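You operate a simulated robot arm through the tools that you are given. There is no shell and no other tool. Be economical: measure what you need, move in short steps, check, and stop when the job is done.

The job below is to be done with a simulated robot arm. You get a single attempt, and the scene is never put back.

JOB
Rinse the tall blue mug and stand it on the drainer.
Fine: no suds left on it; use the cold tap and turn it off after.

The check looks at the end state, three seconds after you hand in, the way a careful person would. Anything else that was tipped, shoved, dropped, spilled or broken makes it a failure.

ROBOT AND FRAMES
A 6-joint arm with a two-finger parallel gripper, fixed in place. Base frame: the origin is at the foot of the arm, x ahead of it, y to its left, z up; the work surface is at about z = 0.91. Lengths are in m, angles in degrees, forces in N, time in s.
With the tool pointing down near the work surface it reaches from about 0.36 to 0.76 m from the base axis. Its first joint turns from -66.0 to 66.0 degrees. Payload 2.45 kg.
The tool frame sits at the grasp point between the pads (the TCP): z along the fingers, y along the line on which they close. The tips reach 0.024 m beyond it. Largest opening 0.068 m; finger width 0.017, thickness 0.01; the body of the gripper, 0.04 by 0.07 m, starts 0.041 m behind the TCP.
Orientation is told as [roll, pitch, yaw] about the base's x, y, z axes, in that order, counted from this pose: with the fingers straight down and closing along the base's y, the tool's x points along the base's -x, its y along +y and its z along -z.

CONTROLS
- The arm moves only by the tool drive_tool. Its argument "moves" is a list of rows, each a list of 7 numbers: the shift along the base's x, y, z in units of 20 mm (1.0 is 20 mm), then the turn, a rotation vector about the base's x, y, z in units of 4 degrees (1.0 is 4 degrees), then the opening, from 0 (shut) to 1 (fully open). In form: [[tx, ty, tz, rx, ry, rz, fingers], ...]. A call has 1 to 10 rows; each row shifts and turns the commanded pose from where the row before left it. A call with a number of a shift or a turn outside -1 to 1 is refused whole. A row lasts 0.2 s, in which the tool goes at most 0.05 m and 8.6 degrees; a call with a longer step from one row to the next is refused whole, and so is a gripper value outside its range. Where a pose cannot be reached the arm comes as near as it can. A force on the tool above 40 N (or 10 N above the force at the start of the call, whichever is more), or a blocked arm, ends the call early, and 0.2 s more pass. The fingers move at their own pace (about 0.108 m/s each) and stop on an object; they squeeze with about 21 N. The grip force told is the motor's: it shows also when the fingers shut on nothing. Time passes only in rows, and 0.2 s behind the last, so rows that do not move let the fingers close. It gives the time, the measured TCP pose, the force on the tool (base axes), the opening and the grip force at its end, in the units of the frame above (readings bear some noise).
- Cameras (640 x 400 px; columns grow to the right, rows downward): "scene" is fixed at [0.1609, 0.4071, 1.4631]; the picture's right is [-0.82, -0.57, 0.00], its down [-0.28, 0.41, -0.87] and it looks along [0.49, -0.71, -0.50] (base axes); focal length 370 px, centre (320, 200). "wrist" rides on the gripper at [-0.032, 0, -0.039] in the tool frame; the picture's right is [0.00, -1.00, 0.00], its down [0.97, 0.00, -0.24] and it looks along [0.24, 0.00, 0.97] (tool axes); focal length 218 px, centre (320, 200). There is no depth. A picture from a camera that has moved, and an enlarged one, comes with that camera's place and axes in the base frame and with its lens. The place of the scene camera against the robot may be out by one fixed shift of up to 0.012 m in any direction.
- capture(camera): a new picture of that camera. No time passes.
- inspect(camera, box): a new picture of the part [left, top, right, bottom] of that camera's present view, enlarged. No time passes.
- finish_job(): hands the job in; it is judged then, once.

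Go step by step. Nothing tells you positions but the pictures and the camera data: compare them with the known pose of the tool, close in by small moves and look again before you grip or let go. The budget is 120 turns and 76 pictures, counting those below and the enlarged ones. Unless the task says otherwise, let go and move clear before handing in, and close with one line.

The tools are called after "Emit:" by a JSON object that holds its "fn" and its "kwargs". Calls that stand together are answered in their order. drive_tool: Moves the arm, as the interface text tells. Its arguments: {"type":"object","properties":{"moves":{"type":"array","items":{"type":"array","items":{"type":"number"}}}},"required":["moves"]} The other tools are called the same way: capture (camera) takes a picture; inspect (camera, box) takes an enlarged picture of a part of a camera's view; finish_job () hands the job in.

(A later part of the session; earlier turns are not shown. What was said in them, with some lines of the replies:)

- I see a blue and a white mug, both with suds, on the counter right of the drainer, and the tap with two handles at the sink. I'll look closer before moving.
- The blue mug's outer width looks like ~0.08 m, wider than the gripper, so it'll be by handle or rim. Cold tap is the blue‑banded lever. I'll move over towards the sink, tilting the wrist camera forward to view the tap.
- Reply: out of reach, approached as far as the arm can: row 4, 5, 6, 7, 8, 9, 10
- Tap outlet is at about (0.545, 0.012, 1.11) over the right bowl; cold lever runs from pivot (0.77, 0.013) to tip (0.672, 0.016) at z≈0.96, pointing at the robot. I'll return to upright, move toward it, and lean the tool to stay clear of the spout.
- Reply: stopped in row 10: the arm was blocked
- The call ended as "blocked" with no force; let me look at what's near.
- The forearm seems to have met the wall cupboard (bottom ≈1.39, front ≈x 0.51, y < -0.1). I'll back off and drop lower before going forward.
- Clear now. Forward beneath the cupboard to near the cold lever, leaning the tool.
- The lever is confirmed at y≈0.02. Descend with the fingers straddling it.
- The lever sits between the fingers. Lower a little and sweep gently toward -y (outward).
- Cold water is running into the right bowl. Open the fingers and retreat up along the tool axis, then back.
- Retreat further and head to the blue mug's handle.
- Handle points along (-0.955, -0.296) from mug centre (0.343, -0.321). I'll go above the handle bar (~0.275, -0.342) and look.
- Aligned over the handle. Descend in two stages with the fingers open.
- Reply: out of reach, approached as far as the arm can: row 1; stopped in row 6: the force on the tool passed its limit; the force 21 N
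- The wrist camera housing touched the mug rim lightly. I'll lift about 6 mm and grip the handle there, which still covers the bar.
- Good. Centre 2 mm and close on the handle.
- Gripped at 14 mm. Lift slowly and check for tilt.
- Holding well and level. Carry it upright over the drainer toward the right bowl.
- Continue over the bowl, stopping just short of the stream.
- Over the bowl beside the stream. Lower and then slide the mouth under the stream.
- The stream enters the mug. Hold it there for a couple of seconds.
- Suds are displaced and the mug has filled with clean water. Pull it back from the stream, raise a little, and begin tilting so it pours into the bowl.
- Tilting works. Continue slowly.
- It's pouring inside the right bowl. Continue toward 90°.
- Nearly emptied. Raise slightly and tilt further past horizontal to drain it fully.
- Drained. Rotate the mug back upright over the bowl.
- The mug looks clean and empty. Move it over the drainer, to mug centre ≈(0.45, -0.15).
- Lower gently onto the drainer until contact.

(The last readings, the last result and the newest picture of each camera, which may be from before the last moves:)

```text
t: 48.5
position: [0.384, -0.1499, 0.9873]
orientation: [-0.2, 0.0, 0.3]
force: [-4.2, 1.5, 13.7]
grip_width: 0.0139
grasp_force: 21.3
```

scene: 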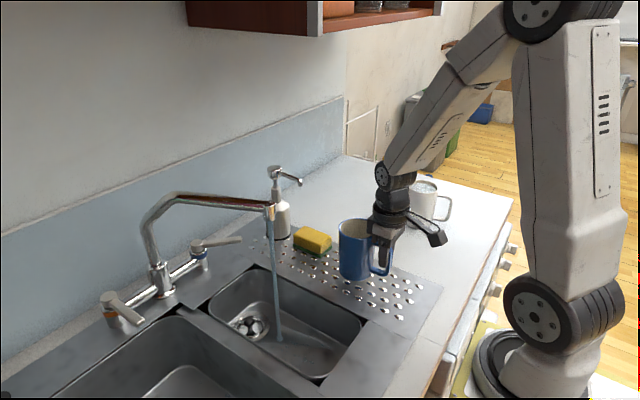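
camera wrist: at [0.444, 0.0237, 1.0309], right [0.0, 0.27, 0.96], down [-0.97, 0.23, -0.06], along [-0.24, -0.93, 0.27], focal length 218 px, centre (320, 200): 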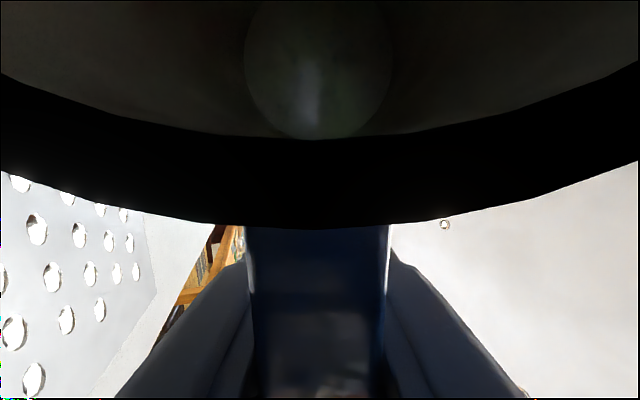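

Contact made. Ease the pressure and release the handle, then look.

Emit:
{"fn": "drive_tool", "kwargs": {"moves": [[0, 0, 0.05, 0, 0, 0, 0], [0, 0, 0, 0, 0, 0, 0.3], [0, 0, 0, 0, 0, 0, 0.6], [0, 0, 0, 0, 0, 0, 1], [0, 0, 0, 0, 0, 0, 1]]}}

Emit:
{"fn": "inspect", "kwargs": {"camera": "scene", "box": [300, 200, 460, 320]}}

```text
t: 49.7
position: [0.3845, -0.1482, 0.9881]
orientation: [-0.3, -0.1, 0.3]
force: [-0.2, 0.2, 0.3]
grip_width: 0.0679
grasp_force: 0.0
```

```text
3.33 times, centred on (380, 260) of scene
camera zoom: at [0.1609, 0.4071, 1.4631], right [-0.82, -0.57, 0.0], down [-0.28, 0.41, -0.87], along [0.49, -0.71, -0.5], focal length 1234 px, centre (120, 0)
```

zoom: 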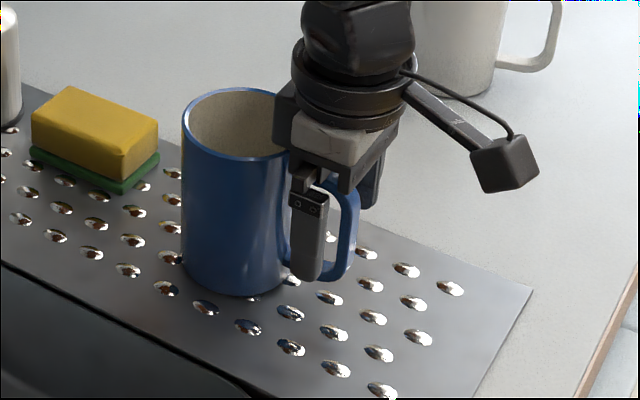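

Standing freely. Rise straight up and look down into it.

Emit:
{"fn": "drive_tool", "kwargs": {"moves": [[0, 0, 0.5, 0, 0, 0, 1], [0, 0, 0.8, 0, 0, 0, 1], [0, 0, 1, 0, 0, 0, 1], [0, 0, 1, 0, 0, 0, 1], [0, 0, 1, 0, 0, 0, 1], [0, 0, 1, 0, 0, 0, 1], [0.5, 0, 1, 0, 0, 0, 1], [1, 0, 0.7, 0, 0, 0, 1], [1, 0, 0, 0, 0, 0, 1]]}}

Emit:
{"fn": "capture", "kwargs": {"camera": "wrist"}}

Emit:
{"fn": "capture", "kwargs": {"camera": "scene"}}

```text
t: 51.7
position: [0.4351, -0.1493, 1.1278]
orientation: [-0.2, 0.1, 0.2]
force: [-0.1, -0.9, 0.2]
grip_width: 0.0677
grasp_force: 0.0
```

```text
32 pictures are left
camera wrist: at [0.4663, -0.1498, 1.1661], right [0.0, -1.0, 0.0], down [-0.97, 0.0, 0.24], along [-0.24, 0.0, -0.97], focal length 218 px, centre (320, 200)
```

wrist: 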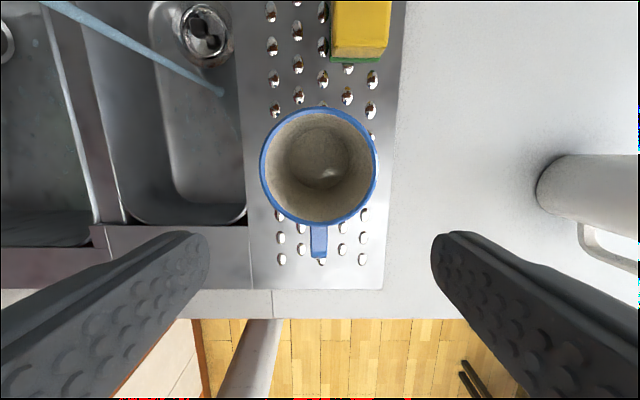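

```text
31 pictures are left
```

scene: 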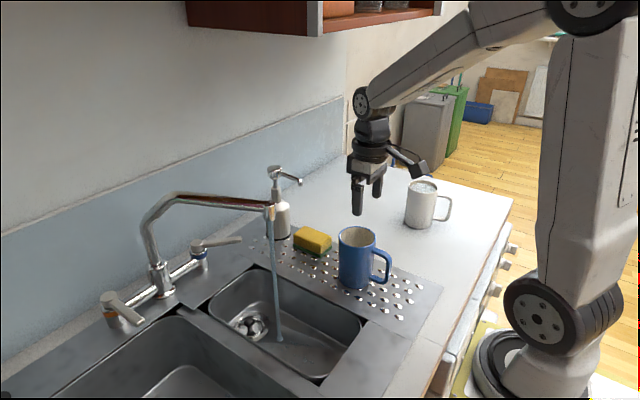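

Check the inside enlarged.

Emit:
{"fn": "inspect", "kwargs": {"camera": "wrist", "box": [250, 95, 390, 265]}}

Emit:
{"fn": "inspect", "kwargs": {"camera": "scene", "box": [130, 200, 290, 320]}}

```text
2.35 times, centred on (320, 180) of wrist
camera zoom: at [0.4663, -0.1498, 1.1661], right [0.0, -1.0, 0.0], down [-0.97, 0.0, 0.24], along [-0.24, 0.0, -0.97], focal length 514 px, centre (320, 247)
```

zoom: 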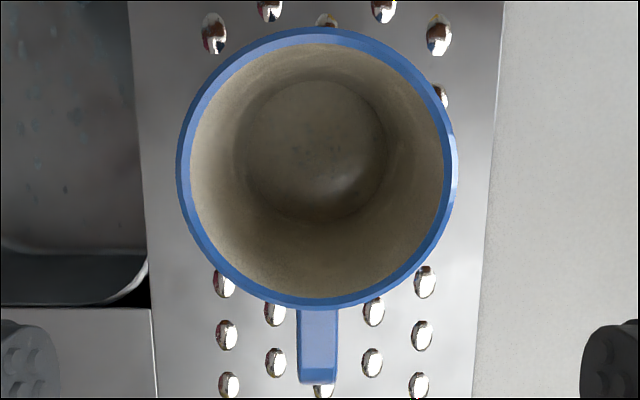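

```text
3.33 times, centred on (210, 260) of scene
camera zoom: at [0.1609, 0.4071, 1.4631], right [-0.82, -0.57, 0.0], down [-0.28, 0.41, -0.87], along [0.49, -0.71, -0.5], focal length 1234 px, centre (687, 0)
```

zoom: 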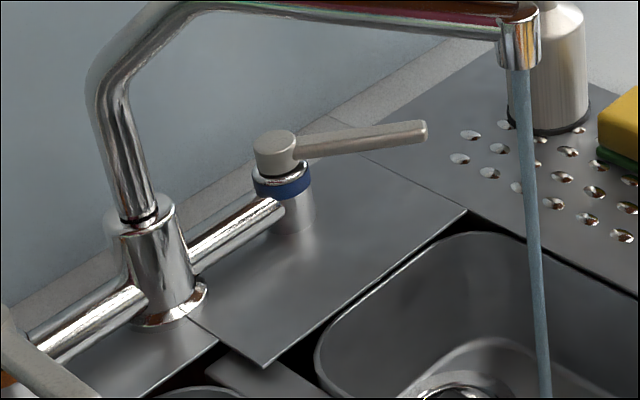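

Inside is clean and empty. Now turn off the tap: retrace the earlier path to the lever.

Emit:
{"fn": "drive_tool", "kwargs": {"moves": [[0.9, 0.6, 0, 0, 0, 0, 1], [0.9, 0.6, -0.4, 0, 0, 0, 1], [0.9, 0.6, -0.5, 0, 0, 0, 1], [0.9, 0.6, -0.5, 0, 0, 0, 1], [0.9, 0.6, -0.4, 0, 0, 0, 1]]}}

Emit:
{"fn": "drive_tool", "kwargs": {"moves": [[0.9, 0, -0.2, 0, 0, 0.5, 1], [0.9, 0, 0, 1, 0, 0.5, 1], [0.9, 0, 0, 1, 0, 0.5, 1], [0.9, 0, 0, 1, 0, 0.5, 1], [0.9, 0, 0, 1, 0, 0.5, 1], [0.9, 0.1, 0, 1, 0, 0.5, 1], [0.9, 0, 0, 0, 0, 0.5, 1], [0.9, 0, 0, 0, 0, 0.5, 1], [0.9, 0, 0, 0, 0, 1, 1]]}}

Emit:
{"fn": "capture", "kwargs": {"camera": "wrist"}}

Emit:
{"fn": "capture", "kwargs": {"camera": "scene"}}

```text
t: 52.9
position: [0.5244, -0.0888, 1.0915]
orientation: [-0.2, 0.0, 0.2]
force: [0.4, 0.5, 0.1]
grip_width: 0.0682
grasp_force: 0.0
```

```text
t: 54.9
position: [0.6864, -0.0885, 1.0888]
orientation: [19.6, -2.5, 20.0]
force: [-0.4, -0.9, -0.9]
grip_width: 0.0679
grasp_force: 0.1
```

```text
28 pictures are left
camera wrist: at [0.7188, -0.0899, 1.1256], right [0.34, -0.88, -0.34], down [-0.89, -0.41, 0.18], along [-0.3, 0.24, -0.92], focal length 218 px, centre (320, 200)
```

wrist: 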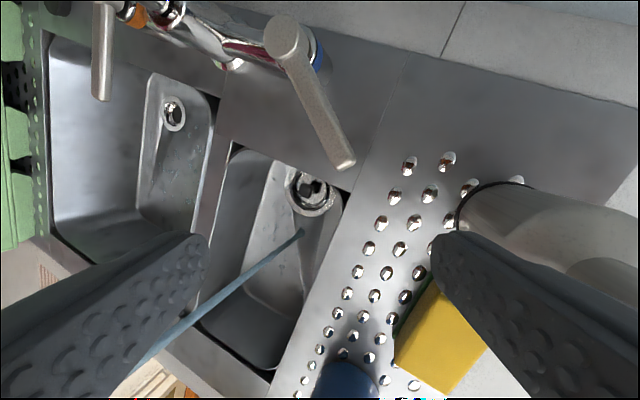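

```text
27 pictures are left
```

scene: 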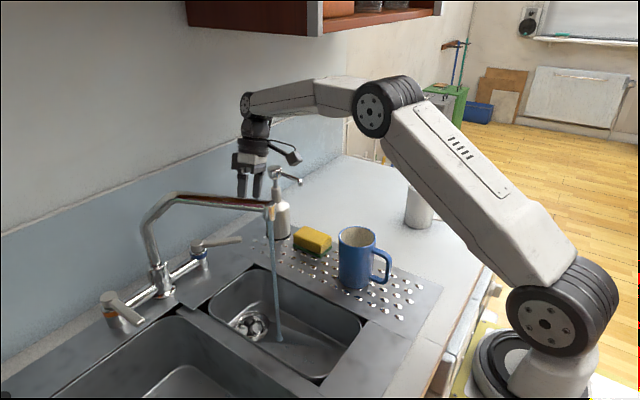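

Lever tip is now at about (0.70, -0.056). Descend, straddling it with fingers fully open.

Emit:
{"fn": "drive_tool", "kwargs": {"moves": [[0.22, 0.4, -0.95, 0, 0, 0, 1], [0.22, 0.4, -0.95, 0, 0, 0, 1], [0.22, 0.4, -0.95, 0, 0, 0, 1], [0.22, 0.4, -0.95, 0, 0, 0, 1], [0.2, 0.35, -0.95, 0, 0, 0, 1], [0.2, 0.35, -0.95, 0, 0, 0, 1]]}}

Emit:
{"fn": "capture", "kwargs": {"camera": "wrist"}}

```text
t: 56.3
position: [0.7118, -0.0428, 0.974]
orientation: [19.7, -2.5, 20.0]
force: [0.1, -0.1, -0.1]
grip_width: 0.0678
grasp_force: 0.2
```

```text
26 pictures are left
camera wrist: at [0.744, -0.0454, 1.0114], right [0.34, -0.88, -0.34], down [-0.89, -0.41, 0.18], along [-0.3, 0.24, -0.92], focal length 218 px, centre (320, 200)
```

wrist: 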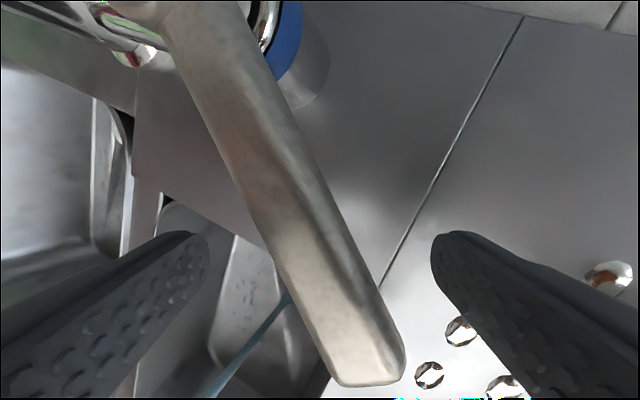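

Narrow the fingers and sweep the lever back toward +y, unwinding yaw.

Emit:
{"fn": "drive_tool", "kwargs": {"moves": [[0, 0, 0, 0, 0, 0, 0.65], [-0.28, 0.47, 0, 0, 0, -0.6, 0.65], [-0.28, 0.47, 0, 0, 0, -0.6, 0.65], [-0.28, 0.47, 0, 0, 0, -0.6, 0.65], [-0.1, 0.43, 0, 0, 0, -0.6, 0.65], [-0.1, 0.43, 0, 0, 0, -0.6, 0.65], [-0.1, 0.43, 0, 0, 0, -0.6, 0.65], [-0.1, 0.43, 0, 0, 0, -0.6, 0.65]]}}

Emit:
{"fn": "capture", "kwargs": {"camera": "wrist"}}

Emit:
{"fn": "inspect", "kwargs": {"camera": "scene", "box": [120, 140, 360, 360]}}

```text
t: 58.1
position: [0.6871, 0.0206, 0.9727]
orientation: [19.5, -2.5, 3.0]
force: [0.0, 0.0, 0.3]
grip_width: 0.0441
grasp_force: 0.0
```

```text
25 pictures are left
camera wrist: at [0.718, 0.009, 1.0102], right [0.07, -0.94, -0.34], down [-0.97, -0.13, 0.18], along [-0.22, 0.31, -0.92], focal length 218 px, centre (320, 200)
```

wrist: 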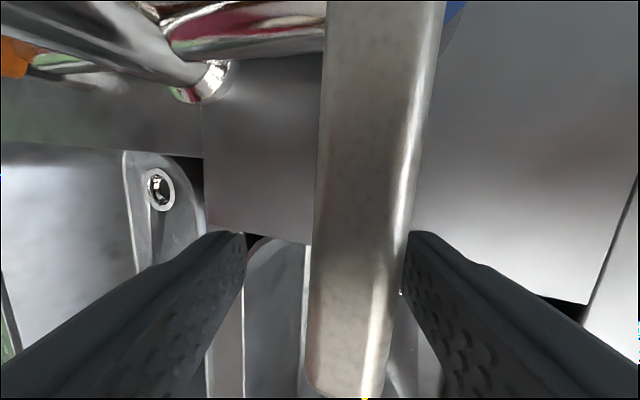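

```text
1.82 times, centred on (240, 250) of scene
camera zoom: at [0.1609, 0.4071, 1.4631], right [-0.82, -0.57, 0.0], down [-0.28, 0.41, -0.87], along [0.49, -0.71, -0.5], focal length 673 px, centre (466, 109)
```

zoom: 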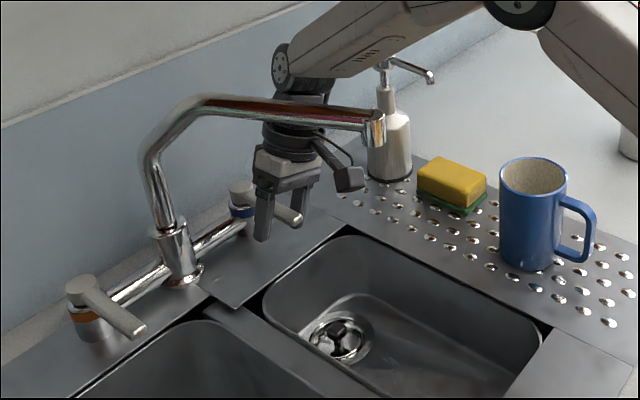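

The water has stopped and the lever is about back at its original angle. A small nudge more to make sure it is fully shut.

Emit:
{"fn": "drive_tool", "kwargs": {"moves": [[0, 0.12, 0, 0, 0, -0.4, 0.65], [0, 0.12, 0, 0, 0, -0.4, 0.65], [0, 0, 0, 0, 0, 0, 0.65]]}}

Emit:
{"fn": "capture", "kwargs": {"camera": "wrist"}}

Emit:
{"fn": "inspect", "kwargs": {"camera": "scene", "box": [220, 180, 360, 360]}}

```text
t: 58.9
position: [0.6874, 0.0266, 0.9725]
orientation: [19.5, -2.5, -0.1]
force: [0.1, -0.1, 0.2]
grip_width: 0.0444
grasp_force: 0.1
```

```text
23 pictures are left
camera wrist: at [0.7179, 0.0123, 1.0102], right [0.01, -0.94, -0.34], down [-0.98, -0.08, 0.18], along [-0.2, 0.33, -0.92], focal length 218 px, centre (320, 200)
```

wrist: 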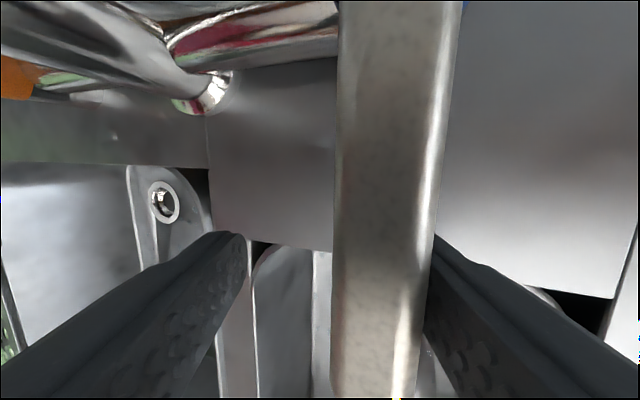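

```text
2.22 times, centred on (290, 270) of scene
camera zoom: at [0.1609, 0.4071, 1.4631], right [-0.82, -0.57, 0.0], down [-0.28, 0.41, -0.87], along [0.49, -0.71, -0.5], focal length 823 px, centre (387, 44)
```

zoom: 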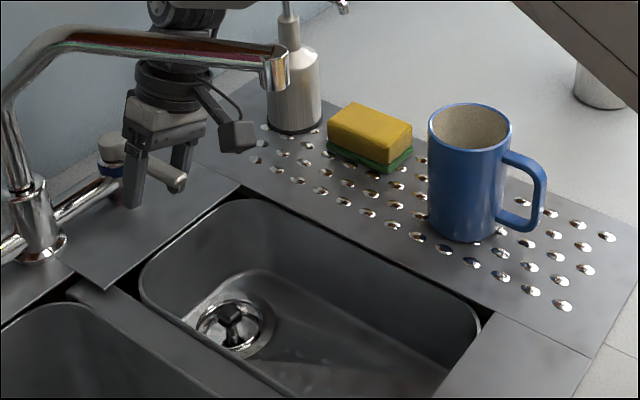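

The lever is back to its closed position and the water is off. Open and retreat as before, clear of everything.

Emit:
{"fn": "drive_tool", "kwargs": {"moves": [[0, -0.3, 0, 0, 0, 0, 0.9], [0, -0.35, 0.9, 0, 0, 0, 0.9], [0, -0.5, 0.9, 0, 0, 0, 0.9], [0, -0.6, 0.9, 0, 0, 0, 0.9], [0, -0.7, 0.9, -0.5, 0, 0, 0.9], [0, -0.8, 0.9, -1, 0, 0, 0.9], [-0.7, -0.9, 0.9, -1, 0, 0, 0.9], [-1, -0.8, 0, -1, 0, 0, 0.9], [-1, -0.3, 0, -1, 0, 0, 0.9], [-1, 0, 0, -0.4, 0.5, 0, 0.9]]}}

Emit:
{"fn": "drive_tool", "kwargs": {"moves": [[-1, 0, 0, 0, 0, 0, 0.9], [-1, 0, 0.2, 0, 0, 0, 0.9], [-1, 0, 0.4, 0, 0, 0, 0.9], [-1, 0, 0.5, 0, 0, 0, 0.9], [-1, 0, 0.6, 0, 0, 0, 0.9], [-1, 0, 1, 0, 0, 0, 0.9], [-1, 0, 1, 0, 0, 0, 0.9], [-1, 0, 1, 0, 0, 0, 0.9], [-1, 0, 1, 0, 0, 0, 0.9], [0, 0, 1, 0, 0, 0, 0.9]]}}

Emit:
{"fn": "capture", "kwargs": {"camera": "scene"}}

Emit:
{"fn": "capture", "kwargs": {"camera": "wrist"}}

```text
t: 61.1
position: [0.6132, -0.0799, 1.0826]
orientation: [-0.1, -0.4, 0.8]
force: [-0.2, 0.5, -0.1]
grip_width: 0.0613
grasp_force: 0.0
```

```text
t: 63.3
position: [0.433, -0.0792, 1.2169]
orientation: [0.0, -0.3, 0.7]
force: [-0.5, -0.7, -0.8]
grip_width: 0.0613
grasp_force: 0.1
```

```text
21 pictures are left
```

scene: 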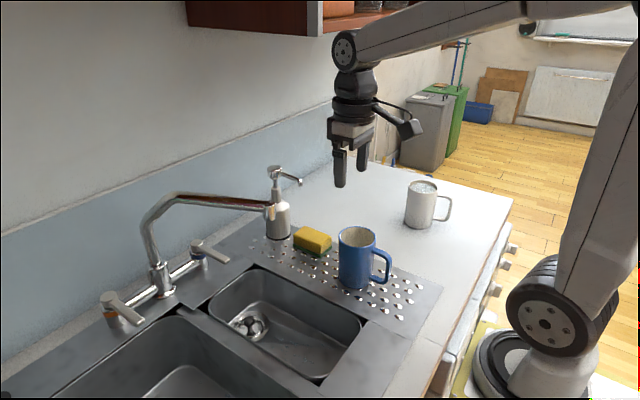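

```text
20 pictures are left
camera wrist: at [0.4643, -0.0792, 1.2549], right [0.01, -1.0, 0.0], down [-0.97, -0.01, 0.24], along [-0.24, 0.0, -0.97], focal length 218 px, centre (320, 200)
```

wrist: 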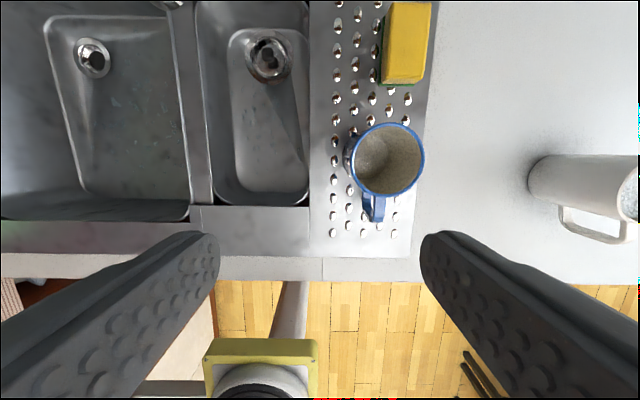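

Everything is in place. A quick look at the mug's far side for suds before handing in.

Emit:
{"fn": "drive_tool", "kwargs": {"moves": [[0, -1, 0, 0, 0, 0, 0.9], [0, -1, 0, 0, 0, 0, 0.9], [0, -1, 0, 0, 0, 0, 0.9], [0, -1, 0, 0, 0, 0, 0.9], [0, -1, 0, 0, 0, 0, 0.9], [0, -1, 0, 0, 0, 0, 0.9], [0, -1, 0, 0, 0, 0, 0.9], [0, -1, 0, 0, 0, 0, 0.9], [0, -1, 0, 0, 0, 0, 0.9], [0, -1, 0, 0, 0, 0, 0.9]]}}

Emit:
{"fn": "inspect", "kwargs": {"camera": "wrist", "box": [120, 60, 360, 260]}}

```text
t: 65.5
position: [0.4331, -0.2795, 1.2169]
orientation: [0.1, -0.4, 0.8]
force: [-0.2, -0.5, 1.1]
grip_width: 0.0615
grasp_force: 0.0
```

```text
2.00 times, centred on (240, 160) of wrist
camera zoom: at [0.4643, -0.2793, 1.2553], right [0.01, -1.0, 0.0], down [-0.97, -0.01, 0.23], along [-0.23, 0.0, -0.97], focal length 436 px, centre (480, 280)
```

zoom: 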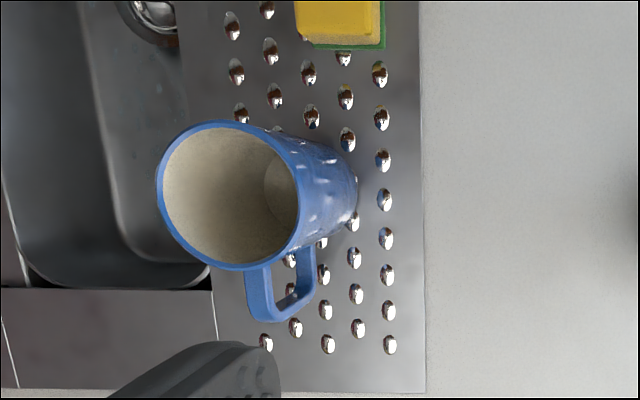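

There are some white patches on the far side: suds or highlights? Enlarge.

Emit:
{"fn": "inspect", "kwargs": {"camera": "wrist", "box": [225, 105, 315, 190]}}

```text
4.71 times, centred on (270, 148) of wrist
camera zoom: at [0.4643, -0.2793, 1.2553], right [0.01, -1.0, 0.0], down [-0.97, -0.01, 0.23], along [-0.23, 0.0, -0.97], focal length 1027 px, centre (555, 447)
```

zoom: 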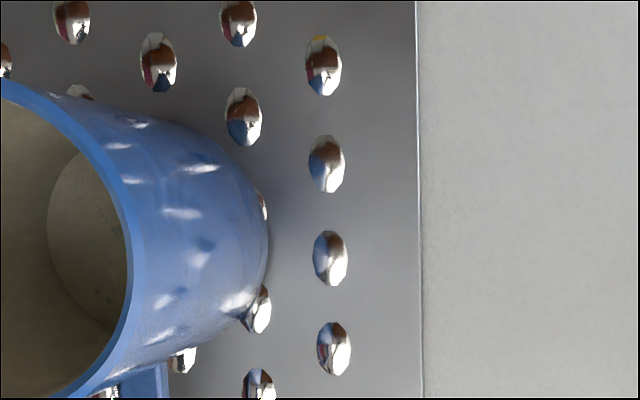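

These look like mirror reflections of the drainer studs; I'll check by shifting the view – reflections move, suds don't.

Emit:
{"fn": "drive_tool", "kwargs": {"moves": [[0, -1, -0.5, 0, 0, 0, 0.9], [0, -1, -0.5, 0, 0, 0, 0.9], [-0.5, 0, -1, 0, 0, 0, 0.9], [-0.5, 0, -1, 0, 0, 0, 0.9]]}}

Emit:
{"fn": "inspect", "kwargs": {"camera": "wrist", "box": [120, 80, 280, 200]}}

```text
t: 66.5
position: [0.4131, -0.3189, 1.1561]
orientation: [0.0, -0.4, 0.8]
force: [0.6, -0.1, -0.1]
grip_width: 0.0612
grasp_force: 0.0
```

```text
3.33 times, centred on (200, 140) of wrist
camera zoom: at [0.4448, -0.3187, 1.1951], right [0.01, -1.0, 0.0], down [-0.97, -0.01, 0.23], along [-0.23, 0.0, -0.97], focal length 728 px, centre (720, 400)
```

zoom: 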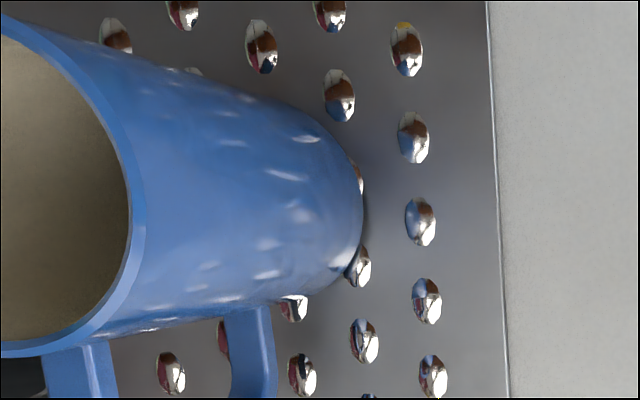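

The patches slide along the mug as the view changes, so they are reflections of the studs and not suds. The mug is clean, empty and upright on the drainer, the tap is off and the arm is clear, so I'm handing in.

Emit:
{"fn": "finish_job", "kwargs": {}}

```text
The job is handed in.
```

I rinsed the tall blue mug under the cold tap and emptied it into the right bowl. It now stands upright on the drainer with no suds visible inside or out, and the tap is off.
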